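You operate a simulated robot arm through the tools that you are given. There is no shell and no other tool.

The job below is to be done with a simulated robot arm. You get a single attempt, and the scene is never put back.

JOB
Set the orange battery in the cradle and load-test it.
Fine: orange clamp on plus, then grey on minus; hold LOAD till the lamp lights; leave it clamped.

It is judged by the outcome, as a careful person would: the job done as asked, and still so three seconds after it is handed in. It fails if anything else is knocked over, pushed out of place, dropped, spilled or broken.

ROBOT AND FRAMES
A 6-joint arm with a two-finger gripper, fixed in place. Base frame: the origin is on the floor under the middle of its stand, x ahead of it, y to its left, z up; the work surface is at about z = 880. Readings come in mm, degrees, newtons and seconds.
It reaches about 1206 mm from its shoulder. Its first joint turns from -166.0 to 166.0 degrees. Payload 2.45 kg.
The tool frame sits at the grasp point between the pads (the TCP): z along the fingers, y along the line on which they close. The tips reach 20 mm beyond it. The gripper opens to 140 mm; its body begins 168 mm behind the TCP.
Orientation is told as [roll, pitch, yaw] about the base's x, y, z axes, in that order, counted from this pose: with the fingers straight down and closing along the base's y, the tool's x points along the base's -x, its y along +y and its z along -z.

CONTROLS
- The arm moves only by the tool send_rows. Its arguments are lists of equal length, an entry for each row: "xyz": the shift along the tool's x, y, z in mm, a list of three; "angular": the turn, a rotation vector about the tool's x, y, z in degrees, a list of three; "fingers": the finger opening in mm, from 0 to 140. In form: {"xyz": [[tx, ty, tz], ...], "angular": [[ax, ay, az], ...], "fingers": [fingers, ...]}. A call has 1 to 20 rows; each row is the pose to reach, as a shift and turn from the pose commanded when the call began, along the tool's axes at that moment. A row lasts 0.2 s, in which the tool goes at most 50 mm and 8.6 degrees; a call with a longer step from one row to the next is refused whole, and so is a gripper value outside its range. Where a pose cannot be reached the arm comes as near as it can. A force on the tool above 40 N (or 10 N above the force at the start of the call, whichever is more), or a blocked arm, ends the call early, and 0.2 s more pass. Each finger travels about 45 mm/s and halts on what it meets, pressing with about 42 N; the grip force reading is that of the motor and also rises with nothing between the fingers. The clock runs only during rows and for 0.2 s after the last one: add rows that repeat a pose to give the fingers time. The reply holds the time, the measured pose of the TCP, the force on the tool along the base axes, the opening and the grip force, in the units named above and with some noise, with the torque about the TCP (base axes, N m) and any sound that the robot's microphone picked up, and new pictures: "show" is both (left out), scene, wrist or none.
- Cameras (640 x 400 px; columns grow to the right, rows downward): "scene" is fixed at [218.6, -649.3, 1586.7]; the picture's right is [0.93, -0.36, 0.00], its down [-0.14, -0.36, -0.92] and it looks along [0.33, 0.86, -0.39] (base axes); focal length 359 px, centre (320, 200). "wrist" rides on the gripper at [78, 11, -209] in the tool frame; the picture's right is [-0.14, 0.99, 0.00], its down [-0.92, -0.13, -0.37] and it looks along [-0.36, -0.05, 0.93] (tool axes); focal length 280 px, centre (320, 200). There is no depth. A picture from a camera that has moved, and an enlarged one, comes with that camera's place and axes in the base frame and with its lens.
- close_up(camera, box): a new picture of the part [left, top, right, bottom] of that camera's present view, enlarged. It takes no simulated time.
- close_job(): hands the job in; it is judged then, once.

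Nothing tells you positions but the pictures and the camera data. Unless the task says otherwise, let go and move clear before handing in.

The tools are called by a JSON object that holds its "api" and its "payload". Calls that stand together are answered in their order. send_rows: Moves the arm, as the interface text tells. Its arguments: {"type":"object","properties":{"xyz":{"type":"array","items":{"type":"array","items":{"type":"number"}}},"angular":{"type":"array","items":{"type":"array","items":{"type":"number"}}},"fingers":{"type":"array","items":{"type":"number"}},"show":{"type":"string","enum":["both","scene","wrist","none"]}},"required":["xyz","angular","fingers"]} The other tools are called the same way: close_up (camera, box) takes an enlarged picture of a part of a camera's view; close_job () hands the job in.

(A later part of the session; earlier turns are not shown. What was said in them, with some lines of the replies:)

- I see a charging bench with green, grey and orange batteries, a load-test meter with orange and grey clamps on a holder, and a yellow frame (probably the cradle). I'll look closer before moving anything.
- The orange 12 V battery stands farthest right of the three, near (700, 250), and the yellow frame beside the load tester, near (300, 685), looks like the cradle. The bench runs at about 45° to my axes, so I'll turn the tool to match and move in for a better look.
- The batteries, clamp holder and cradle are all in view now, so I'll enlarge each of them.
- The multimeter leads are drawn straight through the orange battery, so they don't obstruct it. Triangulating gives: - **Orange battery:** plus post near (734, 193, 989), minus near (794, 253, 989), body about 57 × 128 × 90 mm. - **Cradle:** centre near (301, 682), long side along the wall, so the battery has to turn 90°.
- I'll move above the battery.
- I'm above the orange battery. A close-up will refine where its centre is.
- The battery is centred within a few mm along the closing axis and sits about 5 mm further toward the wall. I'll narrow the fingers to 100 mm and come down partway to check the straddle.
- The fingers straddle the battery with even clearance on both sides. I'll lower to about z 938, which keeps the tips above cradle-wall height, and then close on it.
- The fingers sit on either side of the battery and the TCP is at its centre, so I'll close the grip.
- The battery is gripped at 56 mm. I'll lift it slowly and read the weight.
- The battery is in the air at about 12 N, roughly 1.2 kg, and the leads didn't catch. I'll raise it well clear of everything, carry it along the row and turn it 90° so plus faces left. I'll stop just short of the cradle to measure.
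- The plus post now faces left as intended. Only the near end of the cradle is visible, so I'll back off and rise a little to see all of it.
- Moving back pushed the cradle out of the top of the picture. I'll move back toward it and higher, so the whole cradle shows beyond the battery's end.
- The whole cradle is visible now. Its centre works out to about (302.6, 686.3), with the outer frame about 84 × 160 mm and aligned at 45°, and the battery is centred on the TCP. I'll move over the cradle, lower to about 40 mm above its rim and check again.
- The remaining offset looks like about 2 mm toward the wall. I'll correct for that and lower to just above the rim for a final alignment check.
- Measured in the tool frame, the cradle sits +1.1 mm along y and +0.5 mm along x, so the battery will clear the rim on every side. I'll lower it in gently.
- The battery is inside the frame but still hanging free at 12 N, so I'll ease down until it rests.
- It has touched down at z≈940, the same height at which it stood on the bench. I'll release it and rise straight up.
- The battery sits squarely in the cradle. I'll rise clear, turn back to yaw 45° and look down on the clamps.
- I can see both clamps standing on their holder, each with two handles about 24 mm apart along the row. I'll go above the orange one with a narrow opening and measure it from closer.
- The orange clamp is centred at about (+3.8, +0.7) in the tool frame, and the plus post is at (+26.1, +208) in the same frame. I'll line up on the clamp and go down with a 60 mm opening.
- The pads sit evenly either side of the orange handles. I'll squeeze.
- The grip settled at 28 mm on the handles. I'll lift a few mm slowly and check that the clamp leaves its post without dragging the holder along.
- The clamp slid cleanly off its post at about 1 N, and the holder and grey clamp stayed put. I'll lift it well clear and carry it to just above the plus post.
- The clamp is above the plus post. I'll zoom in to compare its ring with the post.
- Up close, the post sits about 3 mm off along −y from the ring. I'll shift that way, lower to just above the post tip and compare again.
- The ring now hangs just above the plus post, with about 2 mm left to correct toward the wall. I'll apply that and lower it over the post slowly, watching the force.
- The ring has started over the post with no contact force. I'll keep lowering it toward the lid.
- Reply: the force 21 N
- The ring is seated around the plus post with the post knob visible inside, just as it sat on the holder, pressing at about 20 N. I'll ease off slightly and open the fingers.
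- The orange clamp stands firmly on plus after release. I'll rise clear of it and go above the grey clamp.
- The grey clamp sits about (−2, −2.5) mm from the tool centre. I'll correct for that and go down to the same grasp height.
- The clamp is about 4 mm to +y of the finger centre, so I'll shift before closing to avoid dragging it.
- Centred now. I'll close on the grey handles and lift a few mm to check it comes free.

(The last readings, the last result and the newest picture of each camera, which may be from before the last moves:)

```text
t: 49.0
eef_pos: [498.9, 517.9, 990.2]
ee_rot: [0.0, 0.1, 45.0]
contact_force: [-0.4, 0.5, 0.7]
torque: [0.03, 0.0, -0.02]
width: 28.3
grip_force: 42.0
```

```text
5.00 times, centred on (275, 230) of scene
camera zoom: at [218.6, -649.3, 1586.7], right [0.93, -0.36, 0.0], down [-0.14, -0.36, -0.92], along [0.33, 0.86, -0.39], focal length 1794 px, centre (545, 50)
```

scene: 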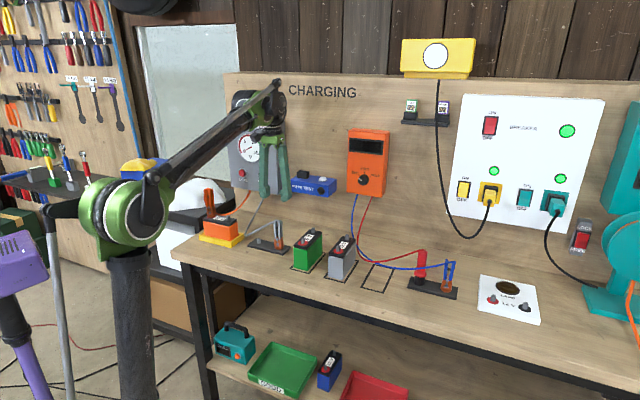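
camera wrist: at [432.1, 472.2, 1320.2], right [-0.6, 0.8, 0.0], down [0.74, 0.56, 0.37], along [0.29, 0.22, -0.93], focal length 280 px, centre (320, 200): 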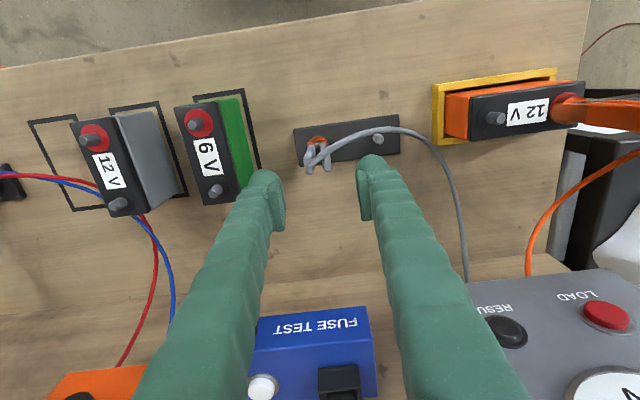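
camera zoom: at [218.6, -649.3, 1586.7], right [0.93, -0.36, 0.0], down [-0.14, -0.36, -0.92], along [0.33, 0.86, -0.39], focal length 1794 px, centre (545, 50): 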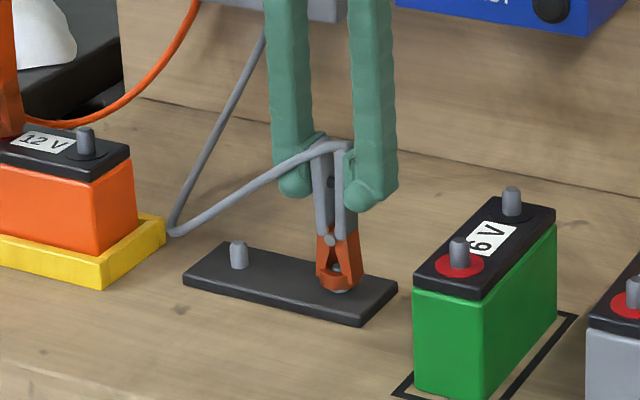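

The grey clamp is free and the holder hasn't moved. I'll lift it and carry it above the minus post, estimated near (336.6, 653.4).

{"api": "send_rows", "payload": {"xyz": [[0, 0, -35], [0, 0, -70], [0, 0, -100], [0, 0, -122], [4, 40, -122], [8, 80, -122], [12, 120, -122], [16, 160, -122], [19, 190, -122], [19.4, 210, -122], [19.4, 210, -122]], "angular": [[0, 0, 0], [0, 0, 0], [0, 0, 0], [0, 0, 0], [0, 0, 0], [0, 0, 0], [0, 0, 0], [0, 0, 0], [0, 0, 0], [0, 0, 0], [0, 0, 0]], "fingers": [10, 10, 10, 10, 10, 10, 10, 10, 10, 10, 10], "show": "both"}}

{"api": "close_up", "payload": {"camera": "wrist", "box": [290, 125, 350, 175]}}

{"api": "close_up", "payload": {"camera": "scene", "box": [205, 170, 265, 230]}}

```text
t: 51.4
eef_pos: [335.8, 655.4, 1110.9]
ee_rot: [0.0, 0.0, 45.0]
contact_force: [-0.4, -0.5, 0.3]
torque: [0.0, -0.02, 0.01]
width: 28.2
grip_force: 41.9
camera wrist: at [273.9, 607.2, 1319.1], right [-0.6, 0.8, 0.0], down [0.74, 0.56, 0.37], along [0.29, 0.22, -0.93], focal length 280 px, centre (320, 200)
```

scene: 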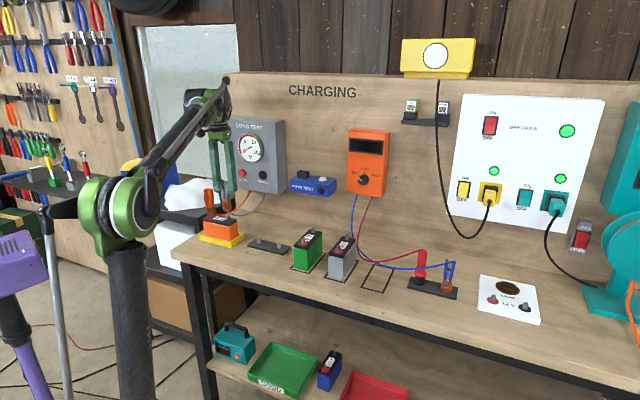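
wrist: 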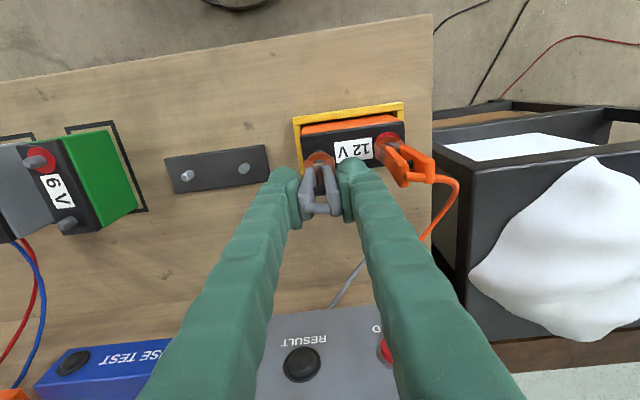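

```text
8.00 times, centred on (320, 150) of wrist
camera zoom: at [273.9, 607.2, 1319.1], right [-0.6, 0.8, 0.0], down [0.74, 0.56, 0.37], along [0.29, 0.22, -0.93], focal length 2243 px, centre (320, 600)
```

zoom: 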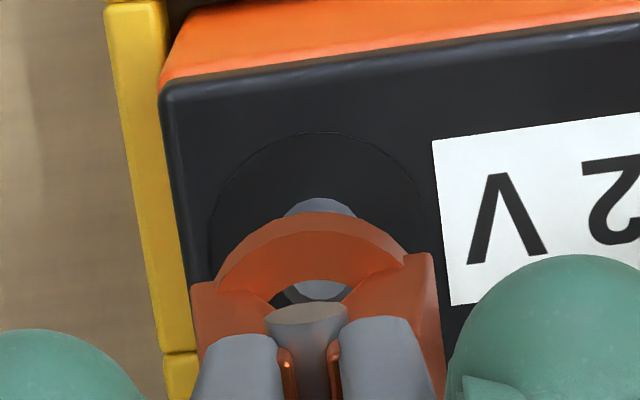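

```text
6.67 times, centred on (235, 200) of scene
camera zoom: at [218.6, -649.3, 1586.7], right [0.93, -0.36, 0.0], down [-0.14, -0.36, -0.92], along [0.33, 0.86, -0.39], focal length 2391 px, centre (887, 200)
```

zoom: 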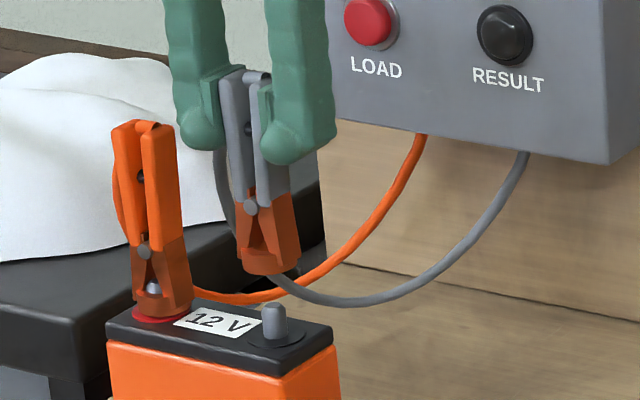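

The ring is nearly over the minus post, within about 1 mm. I'll make a small correction and go down to just above the tip for a check.

{"api": "send_rows", "payload": {"xyz": [[-0.8, -0.4, 5], [-0.8, -0.4, 12], [-0.8, -0.4, 18], [-0.8, -0.4, 22], [-0.8, -0.4, 22]], "angular": [[0, 0, 0], [0, 0, 0], [0, 0, 0], [0, 0, 0], [0, 0, 0]], "fingers": [10, 10, 10, 10, 10], "show": "none"}}

{"api": "close_up", "payload": {"camera": "wrist", "box": [290, 125, 350, 175]}}

{"api": "close_up", "payload": {"camera": "scene", "box": [205, 185, 255, 225]}}

```text
t: 52.6
eef_pos: [338.9, 654.4, 1091.1]
ee_rot: [0.0, -0.1, 45.0]
contact_force: [-0.1, 0.3, -1.5]
torque: [-0.01, 0.03, 0.03]
width: 28.2
grip_force: 42.3
```

```text
8.00 times, centred on (320, 150) of wrist
camera zoom: at [276.3, 606.3, 1299.0], right [-0.6, 0.8, 0.0], down [0.74, 0.56, 0.37], along [0.29, 0.22, -0.93], focal length 2243 px, centre (320, 600)
```

zoom: 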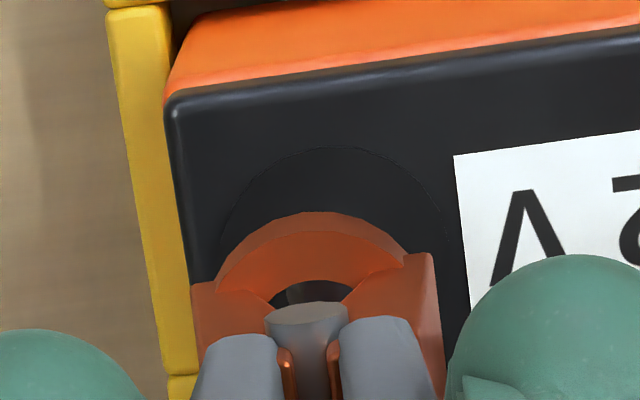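

```text
10.00 times, centred on (230, 205) of scene
camera zoom: at [218.6, -649.3, 1586.7], right [0.93, -0.36, 0.0], down [-0.14, -0.36, -0.92], along [0.33, 0.86, -0.39], focal length 3587 px, centre (1220, 150)
```

zoom: 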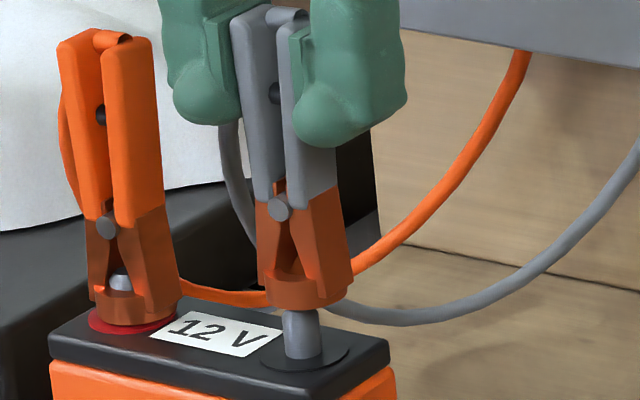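

Alignment looks the same as it did for the orange clamp just before it seated. I'll lower it over the minus post slowly.

{"api": "send_rows", "payload": {"xyz": [[0, 0.6, 3], [0, 0.6, 6], [0, 0.6, 9], [0, 0.6, 12], [0, 0.6, 15], [0, 0.6, 18], [0, 0.6, 20], [0, 0.6, 20]], "angular": [[0, 0, 0], [0, 0, 0], [0, 0, 0], [0, 0, 0], [0, 0, 0], [0, 0, 0], [0, 0, 0], [0, 0, 0]], "fingers": [10, 10, 10, 10, 10, 10, 10, 10], "show": "none"}}

{"api": "close_up", "payload": {"camera": "wrist", "box": [290, 125, 350, 175]}}

{"api": "close_up", "payload": {"camera": "scene", "box": [205, 185, 255, 225]}}

```text
t: 54.4
eef_pos: [336.4, 655.7, 1069.9]
ee_rot: [0.0, 0.0, 45.1]
contact_force: [-0.2, -0.8, -0.6]
torque: [0.0, -0.03, 0.0]
width: 28.4
grip_force: 42.5
```

```text
8.00 times, centred on (320, 150) of wrist
camera zoom: at [274.4, 607.8, 1278.7], right [-0.6, 0.8, 0.0], down [0.74, 0.56, 0.37], along [0.29, 0.22, -0.93], focal length 2243 px, centre (320, 600)
```

zoom: 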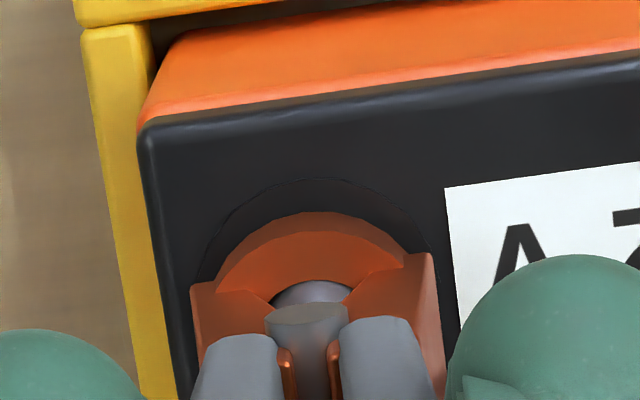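

```text
10.00 times, centred on (230, 205) of scene
camera zoom: at [218.6, -649.3, 1586.7], right [0.93, -0.36, 0.0], down [-0.14, -0.36, -0.92], along [0.33, 0.86, -0.39], focal length 3587 px, centre (1220, 150)
```

zoom: 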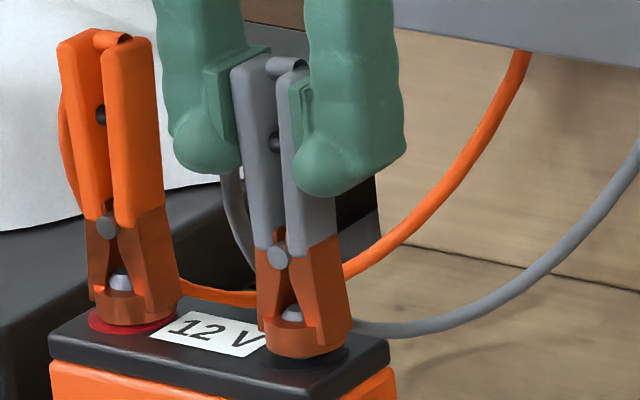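

The post is inside the ring with no side load, and a few mm remain. I'll ease down to contact.

{"api": "send_rows", "payload": {"xyz": [[0, 0, 1], [0, 0, 2], [0, 0, 2.5], [0, 0, 2.5]], "angular": [[0, 0, 0], [0, 0, 0], [0, 0, 0], [0, 0, 0]], "fingers": [10, 10, 10, 10], "show": "none"}}

{"api": "close_up", "payload": {"camera": "scene", "box": [205, 185, 255, 225]}}

```text
t: 55.4
eef_pos: [336.9, 655.6, 1068.2]
ee_rot: [0.0, 0.0, 44.9]
contact_force: [-1.4, 0.5, -1.1]
torque: [-0.01, 0.03, -0.03]
width: 28.4
grip_force: 41.8
```

```text
10.00 times, centred on (230, 205) of scene
camera zoom: at [218.6, -649.3, 1586.7], right [0.93, -0.36, 0.0], down [-0.14, -0.36, -0.92], along [0.33, 0.86, -0.39], focal length 3587 px, centre (1220, 150)
```

zoom: 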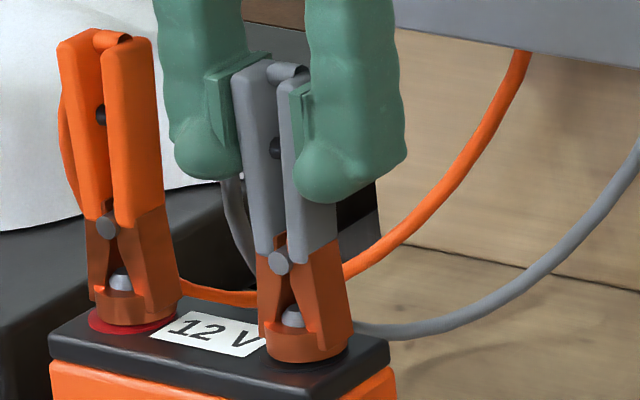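

{"api": "send_rows", "payload": {"xyz": [[0, 0, 0.7], [0, 0, 1.4], [0, 0, 1.4]], "angular": [[0, 0, 0], [0, 0, 0], [0, 0, 0]], "fingers": [10, 10, 10], "show": "none"}}

{"api": "close_up", "payload": {"camera": "scene", "box": [205, 185, 255, 225]}}

```text
t: 56.2
eef_pos: [336.6, 655.8, 1068.1]
ee_rot: [0.1, 0.0, 45.0]
contact_force: [3.1, 7.2, 26.1]
torque: [0.24, -0.13, 0.01]
width: 28.4
grip_force: 41.6
```

```text
10.00 times, centred on (230, 205) of scene
camera zoom: at [218.6, -649.3, 1586.7], right [0.93, -0.36, 0.0], down [-0.14, -0.36, -0.92], along [0.33, 0.86, -0.39], focal length 3587 px, centre (1220, 150)
```

zoom: 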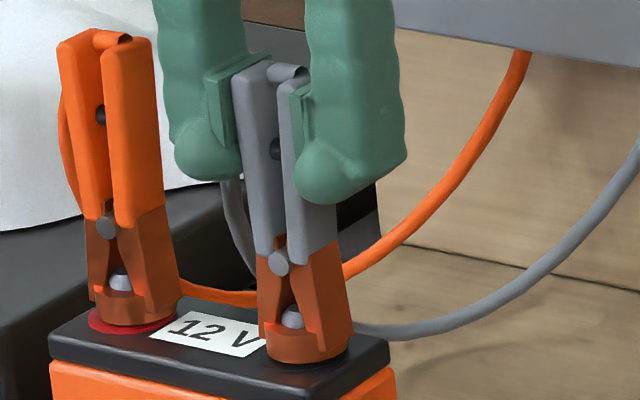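

Contact at about 26 N and the ring looks fully seated. I'll ease off, open only to 46 mm to stay clear of the orange clamp, and rise straight up.

{"api": "send_rows", "payload": {"xyz": [[0, 0, -0.9], [0, 0, -0.9], [0, 0, -0.9], [0, 0, -0.9], [0, 0, -0.9], [0, 0, -0.9]], "angular": [[0, 0, 0], [0, 0, 0], [0, 0, 0], [0, 0, 0], [0, 0, 0], [0, 0, 0]], "fingers": [20, 30, 38, 46, 46, 46], "show": "wrist"}}

{"api": "close_up", "payload": {"camera": "scene", "box": [205, 185, 255, 225]}}

```text
t: 57.6
eef_pos: [337.8, 655.4, 1068.1]
ee_rot: [0.0, 0.0, 45.0]
contact_force: [0.8, -0.6, 0.1]
torque: [0.02, 0.0, -0.01]
width: 45.9
grip_force: 0.1
camera wrist: at [274.2, 607.3, 1276.4], right [-0.6, 0.8, 0.0], down [0.74, 0.56, 0.37], along [0.29, 0.22, -0.93], focal length 280 px, centre (320, 200)
```

wrist: 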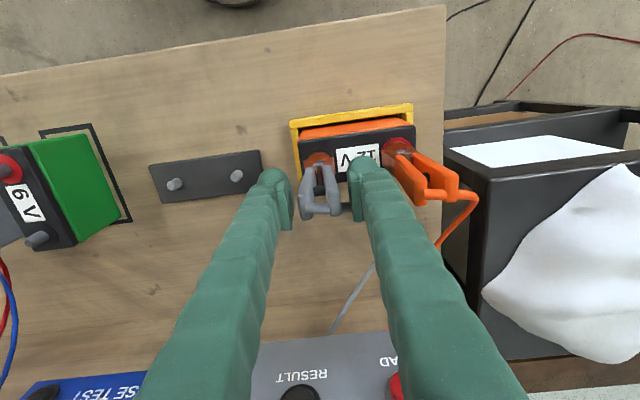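

```text
10.00 times, centred on (230, 205) of scene
camera zoom: at [218.6, -649.3, 1586.7], right [0.93, -0.36, 0.0], down [-0.14, -0.36, -0.92], along [0.33, 0.86, -0.39], focal length 3587 px, centre (1220, 150)
```

zoom: 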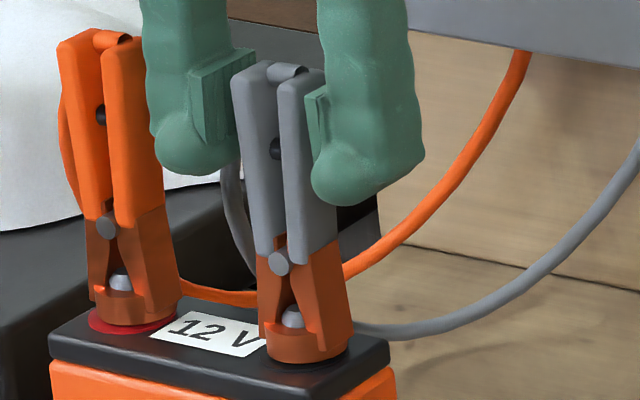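

Both clamps are in place and standing on their own after release. Next is the LOAD button at about (430, 830, 1094), so I'll rise clear, close the fingers, and tilt the tool forward so a fingertip can press it without passing near the clamps.

{"api": "send_rows", "payload": {"xyz": [[0, 0, -25], [0, 0, -60], [0, 0, -100], [0, 0, -140], [0, 0, -182], [0, 0, -182]], "angular": [[0, 0, 0], [0, 0, 0], [0, 0, 0], [0, 0, 0], [0, 0, 0], [0, 0, 0]], "fingers": [46, 46, 46, 46, 46, 46], "show": "both"}}

{"api": "close_up", "payload": {"camera": "scene", "box": [190, 180, 290, 260]}}

```text
t: 59.0
eef_pos: [339.2, 656.7, 1252.0]
ee_rot: [0.0, 0.0, 45.0]
contact_force: [-1.0, 0.7, 0.3]
torque: [0.02, -0.01, 0.0]
width: 46.2
grip_force: 0.0
camera wrist: at [277.0, 607.9, 1459.0], right [-0.6, 0.8, 0.0], down [0.74, 0.56, 0.37], along [0.29, 0.22, -0.93], focal length 280 px, centre (320, 200)
```

scene: 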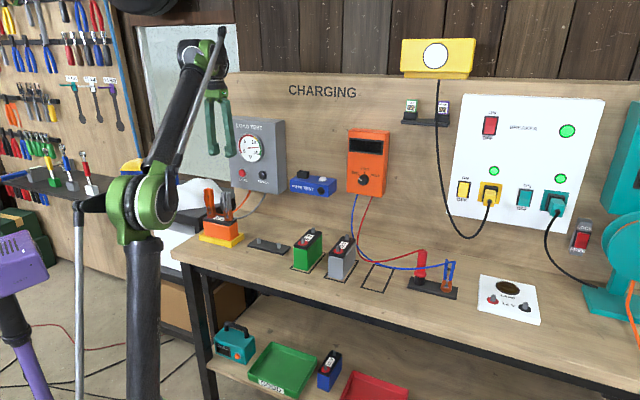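
wrist: 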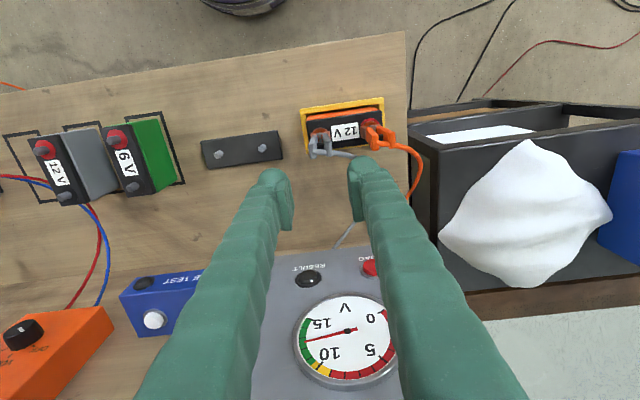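

```text
5.00 times, centred on (240, 220) of scene
camera zoom: at [218.6, -649.3, 1586.7], right [0.93, -0.36, 0.0], down [-0.14, -0.36, -0.92], along [0.33, 0.86, -0.39], focal length 1794 px, centre (720, 100)
```

zoom: 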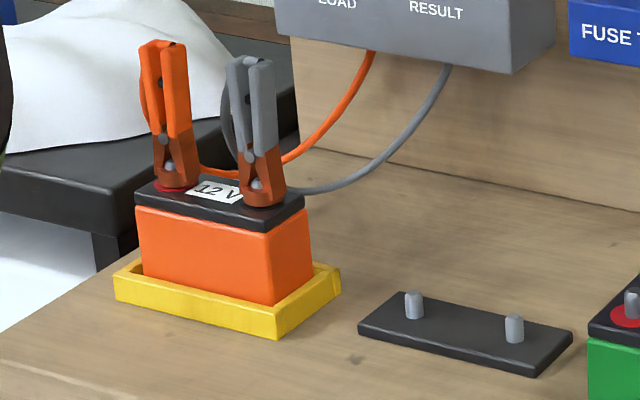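

The gauge needle now reads about 12–13 V, so both clamps are making contact. I'll tilt the tool 45° toward the tester with the fingers closed and look at the LOAD button.

{"api": "send_rows", "payload": {"xyz": [[-10, 10, 0], [-20, 20, 0], [-30, 30, 0], [-40, 40, 10], [-50, 50, 30], [-60, 59.6, 50], [-65, 59.6, 75], [-70, 59.6, 95], [-70, 59.6, 95]], "angular": [[0, -7.5, 0], [0, -15, 0], [0, -22.5, 0], [0, -30, 0], [0, -37.5, 0], [0, -45, 0], [0, -45, 0], [0, -45, 0], [0, -45, 0]], "fingers": [40, 34, 28, 20, 10, 0, 0, 0, 0], "show": "both"}}

{"api": "close_up", "payload": {"camera": "scene", "box": [170, 90, 330, 250]}}

```text
t: 61.0
eef_pos: [345.0, 746.3, 1153.6]
ee_rot: [0.0, -45.0, 45.0]
contact_force: [0.3, -0.2, -0.5]
torque: [-0.01, -0.01, 0.01]
width: 0.2
grip_force: 28.9
camera wrist: at [192.9, 609.3, 1245.6], right [-0.63, 0.77, 0.1], down [0.37, 0.19, 0.91], along [0.68, 0.61, -0.4], focal length 280 px, centre (320, 200)
```

scene: 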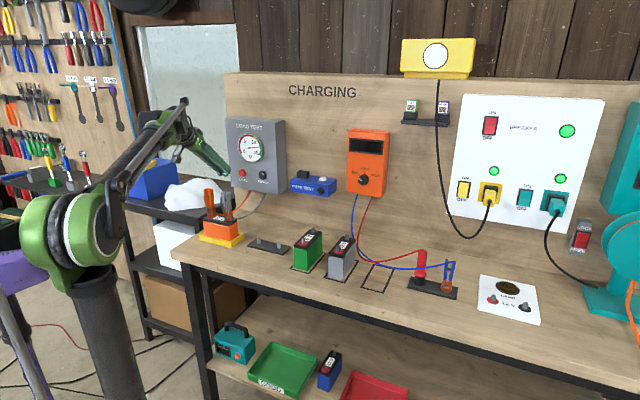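
wrist: 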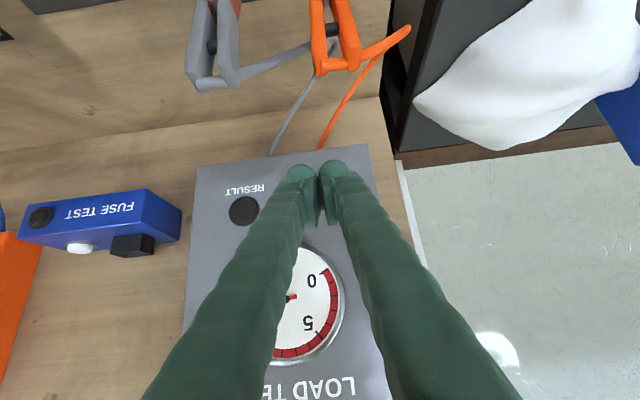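

```text
2.50 times, centred on (250, 170) of scene
camera zoom: at [218.6, -649.3, 1586.7], right [0.93, -0.36, 0.0], down [-0.14, -0.36, -0.92], along [0.33, 0.86, -0.39], focal length 897 px, centre (495, 275)
```

zoom: 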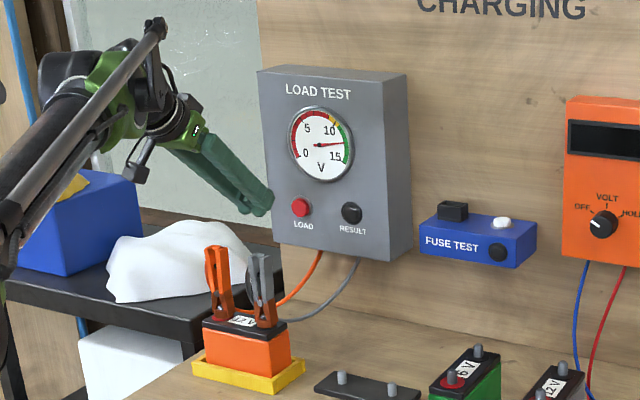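

The tool is tilted and aimed, but the fingertips hide the button. I'll open them briefly to sight it between the fingers.

{"api": "send_rows", "payload": {"xyz": [[0, 0, 0], [0, 0, 0], [0, 0, 0], [0, 0, 0], [0, 0, 0]], "angular": [[0, 0, 0], [0, 0, 0], [0, 0, 0], [0, 0, 0], [0, 0, 0]], "fingers": [20, 40, 60, 70, 70], "show": "wrist"}}

{"api": "close_up", "payload": {"camera": "wrist", "box": [220, 130, 400, 270]}}

```text
t: 62.2
eef_pos: [345.7, 746.7, 1154.5]
ee_rot: [0.0, -45.0, 44.9]
contact_force: [0.3, 0.1, 0.3]
torque: [0.0, 0.04, -0.03]
width: 69.9
grip_force: 0.1
camera wrist: at [193.0, 609.3, 1245.8], right [-0.63, 0.77, 0.1], down [0.37, 0.19, 0.91], along [0.68, 0.61, -0.4], focal length 280 px, centre (320, 200)
```

wrist: 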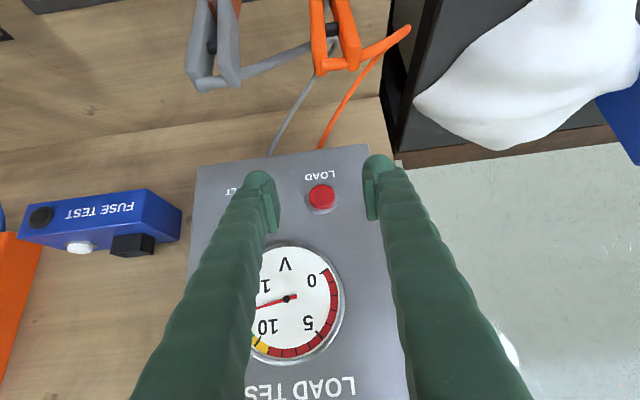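

```text
2.86 times, centred on (310, 200) of wrist
camera zoom: at [193.0, 609.3, 1245.8], right [-0.63, 0.77, 0.1], down [0.37, 0.19, 0.91], along [0.68, 0.61, -0.4], focal length 801 px, centre (349, 200)
```

zoom: 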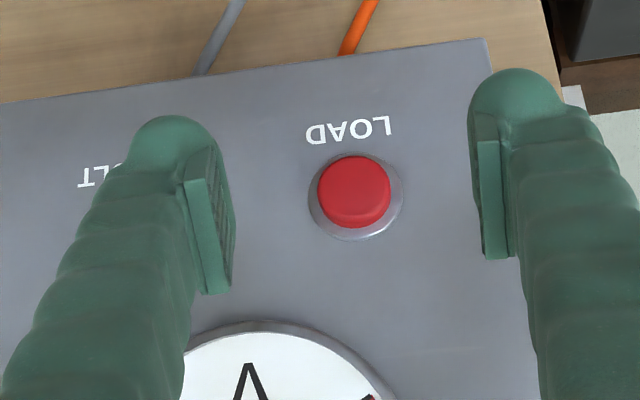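

LOAD's cap is clear in view now, about 33 mm wide, at roughly n≈887 (toward the wall), m≈279 (to the left), z≈1102. I'll close the fingers, yaw 8° so only one fingertip leads, and stop about 20 mm short of the cap.

{"api": "send_rows", "payload": {"xyz": [[0, 0, 0], [-3, 2, 15], [-7, 4, 32], [-11, 6, 50], [-15, 8, 66], [-18, 9.1, 80], [-19.7, 9.1, 86], [-19.7, 9.1, 86]], "angular": [[0, 0, 0], [-1, 0, -1], [-2, 0, -2], [-3.5, 0, -3.5], [-4.5, 0, -4.5], [-5.66, 0, -5.66], [-5.66, 0, -5.66], [-5.66, 0, -5.66]], "fingers": [50, 30, 15, 0, 0, 0, 0, 0], "show": "both"}}

{"api": "close_up", "payload": {"camera": "scene", "box": [200, 120, 300, 210]}}

{"api": "close_up", "payload": {"camera": "wrist", "box": [220, 120, 420, 270]}}

```text
t: 64.0
eef_pos: [392.8, 805.6, 1107.4]
ee_rot: [0.0, -45.0, 53.0]
contact_force: [-0.1, -0.3, -0.7]
torque: [0.01, 0.02, 0.01]
width: 0.4
grip_force: 29.4
camera wrist: at [261.6, 648.0, 1199.3], right [-0.73, 0.67, 0.1], down [0.34, 0.23, 0.91], along [0.59, 0.7, -0.4], focal length 280 px, centre (320, 200)
```

scene: 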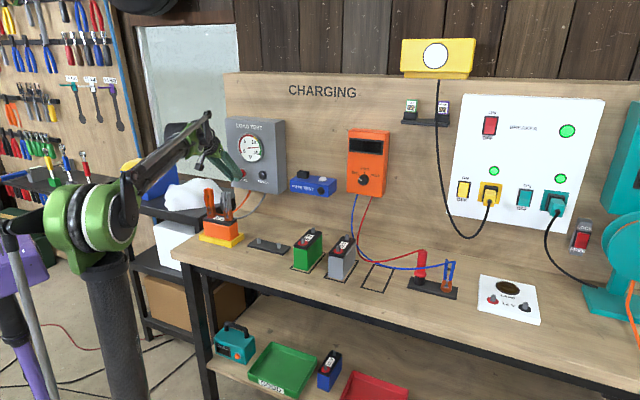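
wrist: 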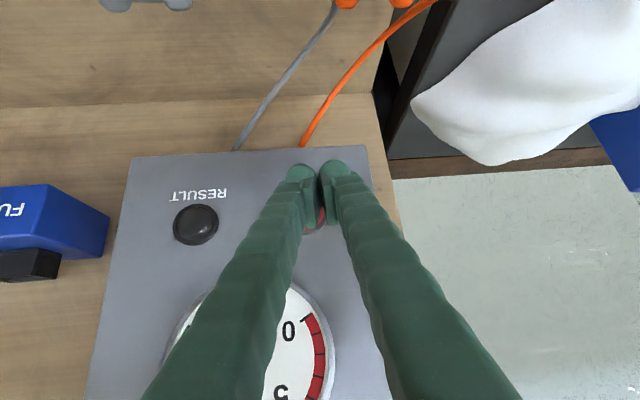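

```text
4.44 times, centred on (250, 165) of scene
camera zoom: at [218.6, -649.3, 1586.7], right [0.93, -0.36, 0.0], down [-0.14, -0.36, -0.92], along [0.33, 0.86, -0.39], focal length 1594 px, centre (631, 356)
```

zoom: 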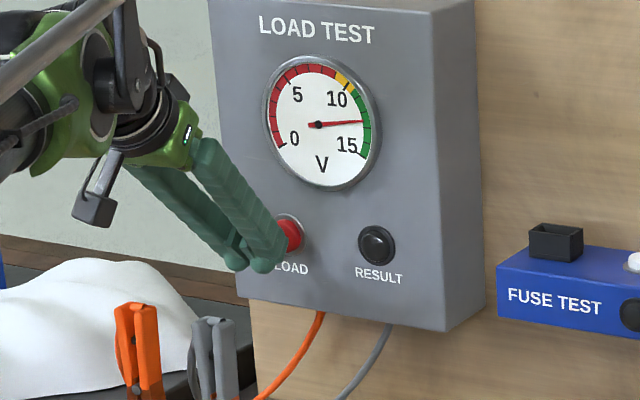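

```text
2.67 times, centred on (320, 195) of wrist
camera zoom: at [261.6, 648.0, 1199.3], right [-0.73, 0.67, 0.1], down [0.34, 0.23, 0.91], along [0.59, 0.7, -0.4], focal length 748 px, centre (320, 213)
```

zoom: 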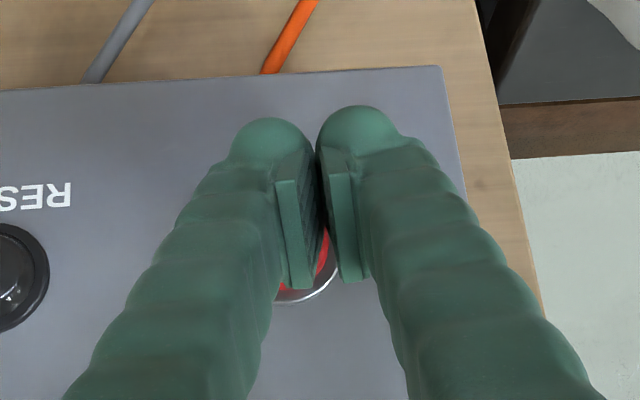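

The leading fingertip is lined up with the cap and a couple of cm in front of it. I'll move in slowly along the wall normal until I feel the button.

{"api": "send_rows", "payload": {"xyz": [[-4.9, -0.8, 3.5], [-9.8, -1.7, 7.0], [-9.8, -1.7, 7.0]], "angular": [[0, 0, 0], [0, 0, 0], [0, 0, 0]], "fingers": [0, 0, 0], "show": "both"}}

{"api": "close_up", "payload": {"camera": "scene", "box": [215, 140, 285, 200]}}

{"api": "close_up", "payload": {"camera": "wrist", "box": [220, 120, 420, 270]}}

```text
t: 64.8
eef_pos: [399.7, 815.0, 1109.7]
ee_rot: [0.0, -45.1, 53.0]
contact_force: [-3.2, -3.4, -0.8]
torque: [-0.03, 0.02, -0.02]
width: 0.1
grip_force: 29.5
heard: click
camera wrist: at [268.7, 658.4, 1202.0], right [-0.73, 0.67, 0.1], down [0.34, 0.23, 0.91], along [0.59, 0.7, -0.4], focal length 280 px, centre (320, 200)
```

scene: 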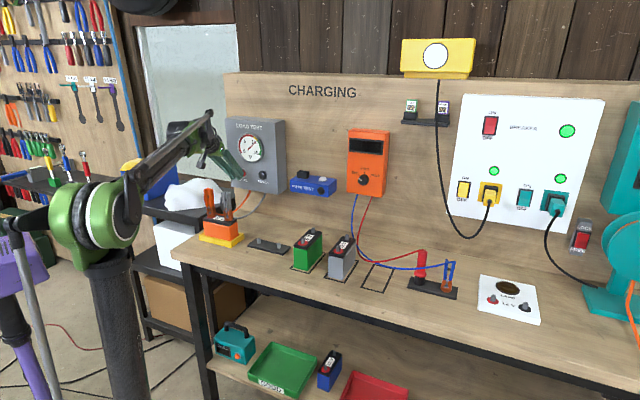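
wrist: 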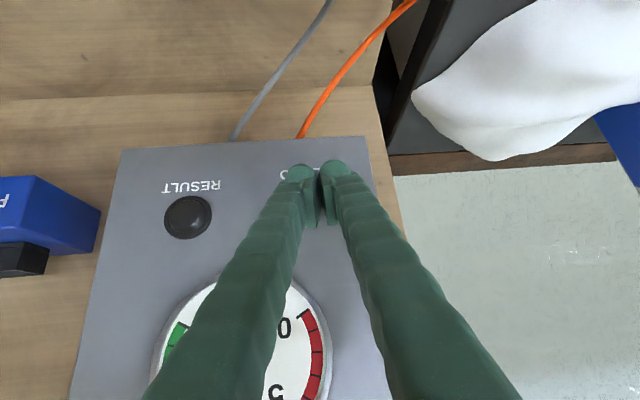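

```text
6.67 times, centred on (250, 170) of scene
camera zoom: at [218.6, -649.3, 1586.7], right [0.93, -0.36, 0.0], down [-0.14, -0.36, -0.92], along [0.33, 0.86, -0.39], focal length 2391 px, centre (787, 400)
```

zoom: 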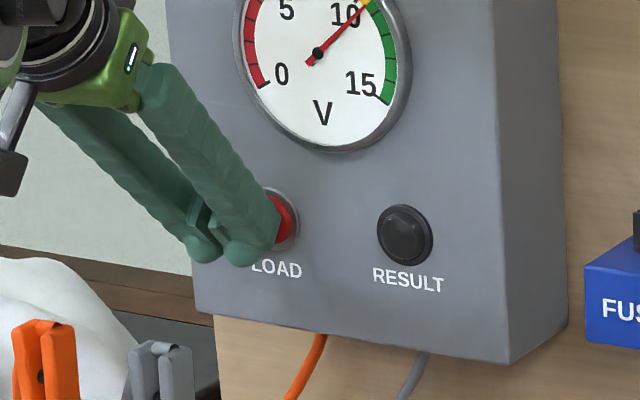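

```text
2.67 times, centred on (320, 195) of wrist
camera zoom: at [268.7, 658.4, 1202.0], right [-0.73, 0.67, 0.1], down [0.34, 0.23, 0.91], along [0.59, 0.7, -0.4], focal length 748 px, centre (320, 213)
```

zoom: 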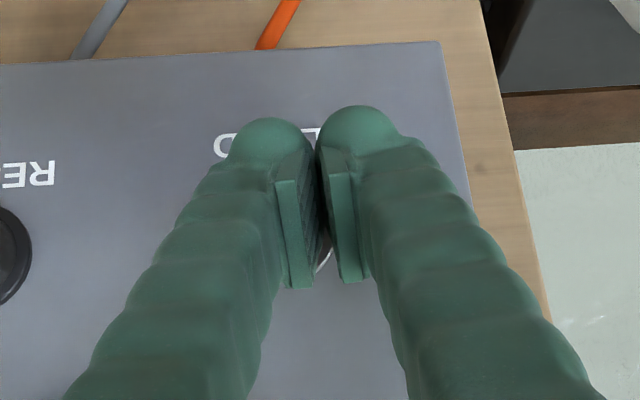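

The button clicked and the needle dropped toward 10 V, so LOAD is pressed. I'll hold it and watch the RESULT lamp.

{"api": "send_rows", "payload": {"xyz": [[0, 0, 0], [0, 0, 0], [0, 0, 0], [0, 0, 0], [0, 0, 0], [0, 0, 0], [0, 0, 0], [0, 0, 0]], "angular": [[0, 0, 0], [0, 0, 0], [0, 0, 0], [0, 0, 0], [0, 0, 0], [0, 0, 0], [0, 0, 0], [0, 0, 0]], "fingers": [0, 0, 0, 0, 0, 0, 0, 0], "show": "none"}}

{"api": "close_up", "payload": {"camera": "scene", "box": [215, 130, 285, 200]}}

```text
t: 66.6
eef_pos: [398.4, 815.8, 1109.7]
ee_rot: [0.0, -45.1, 53.0]
contact_force: [-2.2, -2.5, 0.2]
torque: [0.03, 0.0, 0.0]
width: 0.0
grip_force: 29.7
```

```text
5.71 times, centred on (250, 165) of scene
camera zoom: at [218.6, -649.3, 1586.7], right [0.93, -0.36, 0.0], down [-0.14, -0.36, -0.92], along [0.33, 0.86, -0.39], focal length 2050 px, centre (720, 400)
```

zoom: 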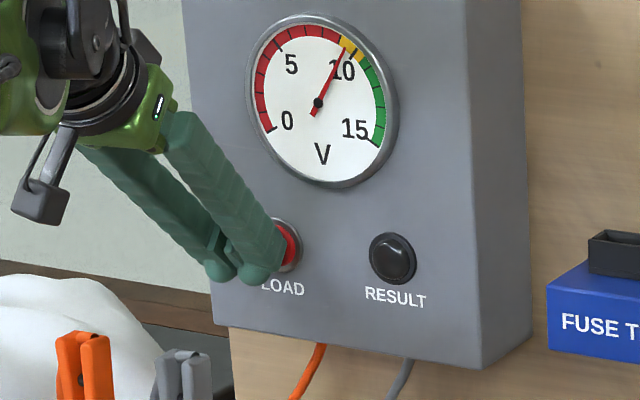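

The needle is settling in the yellow zone and the lamp is still dark. I'll push about 1 mm further for certainty and keep holding.

{"api": "send_rows", "payload": {"xyz": [[-0.7, -0.14, 0.7], [-0.7, -0.14, 0.7], [-0.7, -0.14, 0.7], [-0.7, -0.14, 0.7], [-0.7, -0.14, 0.7], [-0.7, -0.14, 0.7], [-0.7, -0.14, 0.7], [-0.7, -0.14, 0.7]], "angular": [[0, 0, 0], [0, 0, 0], [0, 0, 0], [0, 0, 0], [0, 0, 0], [0, 0, 0], [0, 0, 0], [0, 0, 0]], "fingers": [0, 0, 0, 0, 0, 0, 0, 0], "show": "none"}}

{"api": "close_up", "payload": {"camera": "scene", "box": [215, 130, 285, 200]}}

```text
t: 68.4
eef_pos: [399.8, 815.7, 1110.3]
ee_rot: [0.0, -45.0, 53.1]
contact_force: [-5.3, -3.3, -0.2]
torque: [0.03, 0.02, 0.01]
width: 0.0
grip_force: 28.7
```

```text
5.71 times, centred on (250, 165) of scene
camera zoom: at [218.6, -649.3, 1586.7], right [0.93, -0.36, 0.0], down [-0.14, -0.36, -0.92], along [0.33, 0.86, -0.39], focal length 2050 px, centre (720, 400)
```

zoom: 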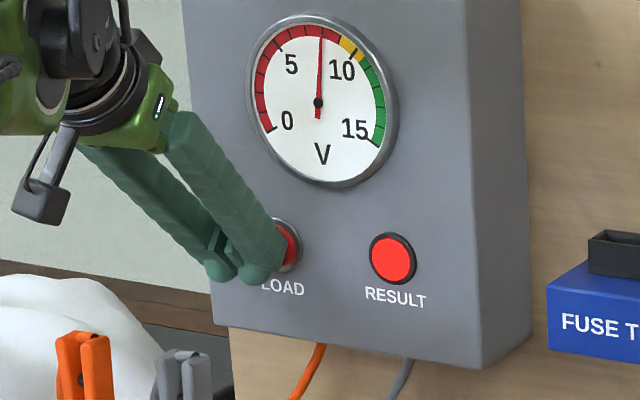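

The RESULT lamp is lit red, with the needle near 8 V under load, so the test has finished. I'll release LOAD, back straight away from the panel and rise.

{"api": "send_rows", "payload": {"xyz": [[10, 2, -10], [20, 4, -20], [35, 7, -35], [56, 11, -56], [28, 11, -84], [0, 11, -112], [-28, 11, -140], [-28, 11, -140]], "angular": [[0, 0, 0], [0, 0, 0], [0, 0, 0], [0, 0, 0], [0, 0, 0], [0, 0, 0], [0, 0, 0], [0, 0, 0]], "fingers": [0, 0, 0, 0, 0, 0, 0, 0], "show": "both"}}

{"api": "close_up", "payload": {"camera": "scene", "box": [180, 110, 320, 260]}}

```text
t: 70.2
eef_pos: [344.4, 757.3, 1227.6]
ee_rot: [0.0, -45.0, 53.1]
contact_force: [0.5, -0.6, 0.7]
torque: [0.0, -0.03, -0.01]
width: 0.0
grip_force: 29.4
camera wrist: at [213.2, 601.6, 1319.8], right [-0.73, 0.67, 0.1], down [0.34, 0.23, 0.91], along [0.59, 0.7, -0.4], focal length 280 px, centre (320, 200)
```

scene: 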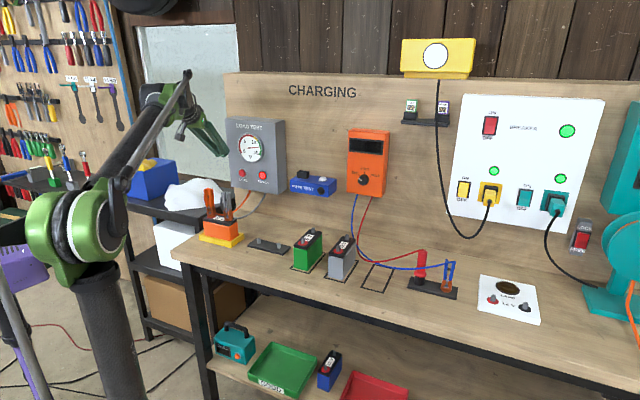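
wrist: 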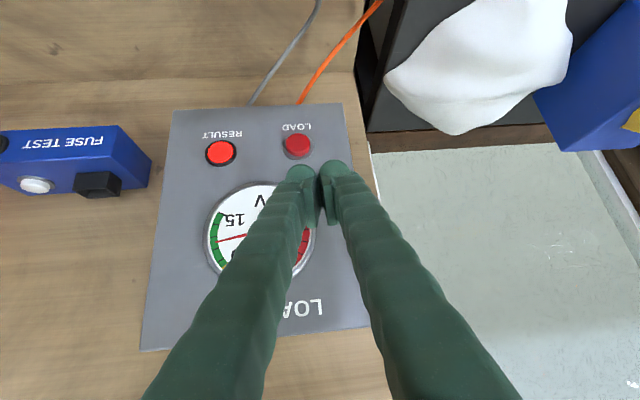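

```text
2.67 times, centred on (250, 185) of scene
camera zoom: at [218.6, -649.3, 1586.7], right [0.93, -0.36, 0.0], down [-0.14, -0.36, -0.92], along [0.33, 0.86, -0.39], focal length 956 px, centre (507, 240)
```

zoom: 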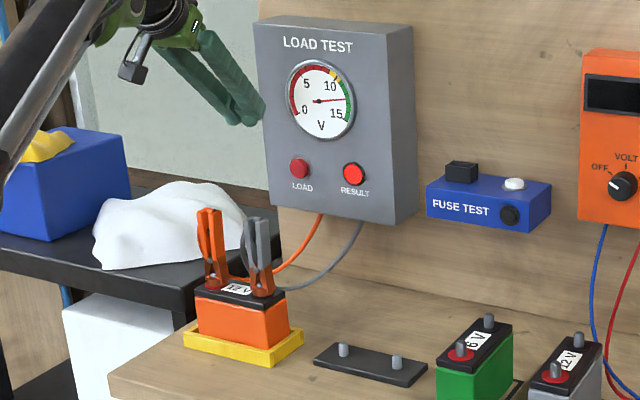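

LOAD is released, the lamp stays lit and the needle is back near 13 V with both clamps still on. I'll back a little further off and check the whole bench once more.

{"api": "send_rows", "payload": {"xyz": [[20, 4, -25], [42, 8, -60], [42, 8, -60], [42, 8, -60]], "angular": [[0, 0, 0], [0, 0, 0], [0, 0, 0], [0, 0, 0]], "fingers": [0, 0, 0, 0], "show": "both"}}

{"api": "close_up", "payload": {"camera": "scene", "box": [190, 180, 290, 260]}}

{"api": "close_up", "payload": {"camera": "scene", "box": [280, 210, 480, 310]}}

```text
t: 71.2
eef_pos: [293.4, 706.5, 1240.7]
ee_rot: [0.1, -45.1, 52.9]
contact_force: [-0.9, -0.2, 0.4]
torque: [0.0, -0.02, 0.03]
width: 0.1
grip_force: 29.1
camera wrist: at [162.9, 549.6, 1331.8], right [-0.73, 0.67, 0.1], down [0.34, 0.23, 0.91], along [0.59, 0.7, -0.4], focal length 280 px, centre (320, 200)
```

scene: 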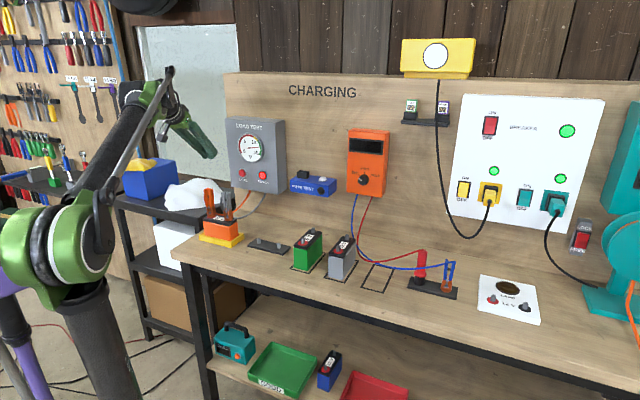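
wrist: 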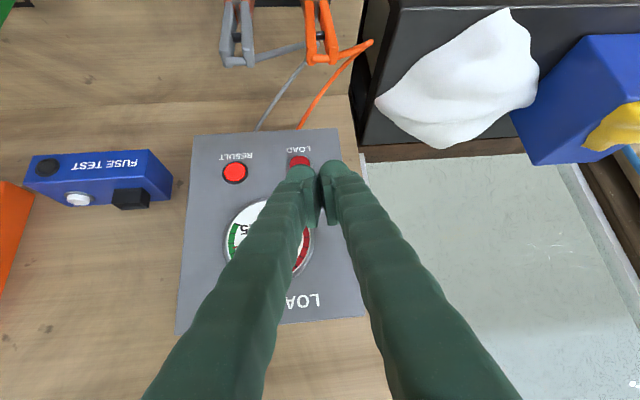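

```text
5.00 times, centred on (240, 220) of scene
camera zoom: at [218.6, -649.3, 1586.7], right [0.93, -0.36, 0.0], down [-0.14, -0.36, -0.92], along [0.33, 0.86, -0.39], focal length 1794 px, centre (720, 100)
```

zoom: 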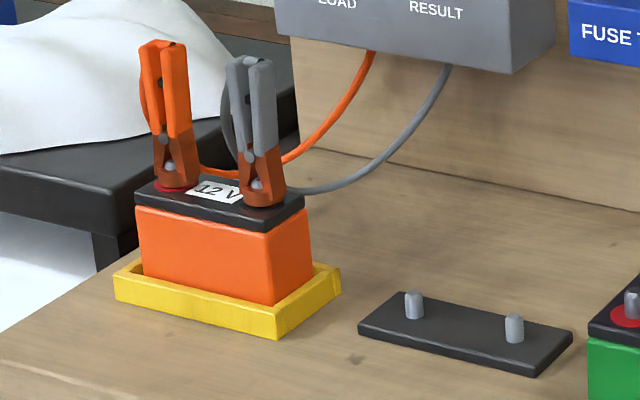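

```text
3.20 times, centred on (380, 260) of scene
camera zoom: at [218.6, -649.3, 1586.7], right [0.93, -0.36, 0.0], down [-0.14, -0.36, -0.92], along [0.33, 0.86, -0.39], focal length 1148 px, centre (128, 8)
```

zoom: 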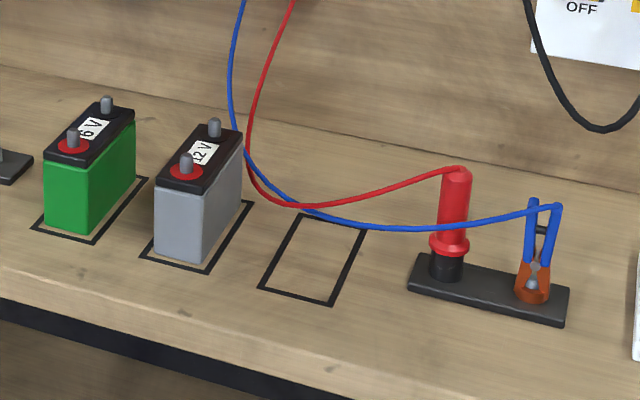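

The orange battery is in the cradle with orange on plus and grey on minus, the RESULT lamp is lit, and nothing else on the bench has moved. The arm is clear, so I'm handing the job in.

{"api": "close_job", "payload": {}}

```text
The job is handed in.
```

The orange battery is in the yellow cradle and has been load-tested, and I've handed the job in. I clamped orange on plus first, then grey on minus, and left both on.

I held LOAD for about 3.5 seconds, until the RESULT lamp lit **red**. The needle read about 13 V with no load and dropped to about 8 V, in the red zone, while LOAD was held. That suggests the battery is weak and failed the test. After I released LOAD, the needle went back to about 13 V and the lamp stayed lit.

The other batteries, the clamp holder and the multimeter leads are where they were, and the arm is clear of the bench.
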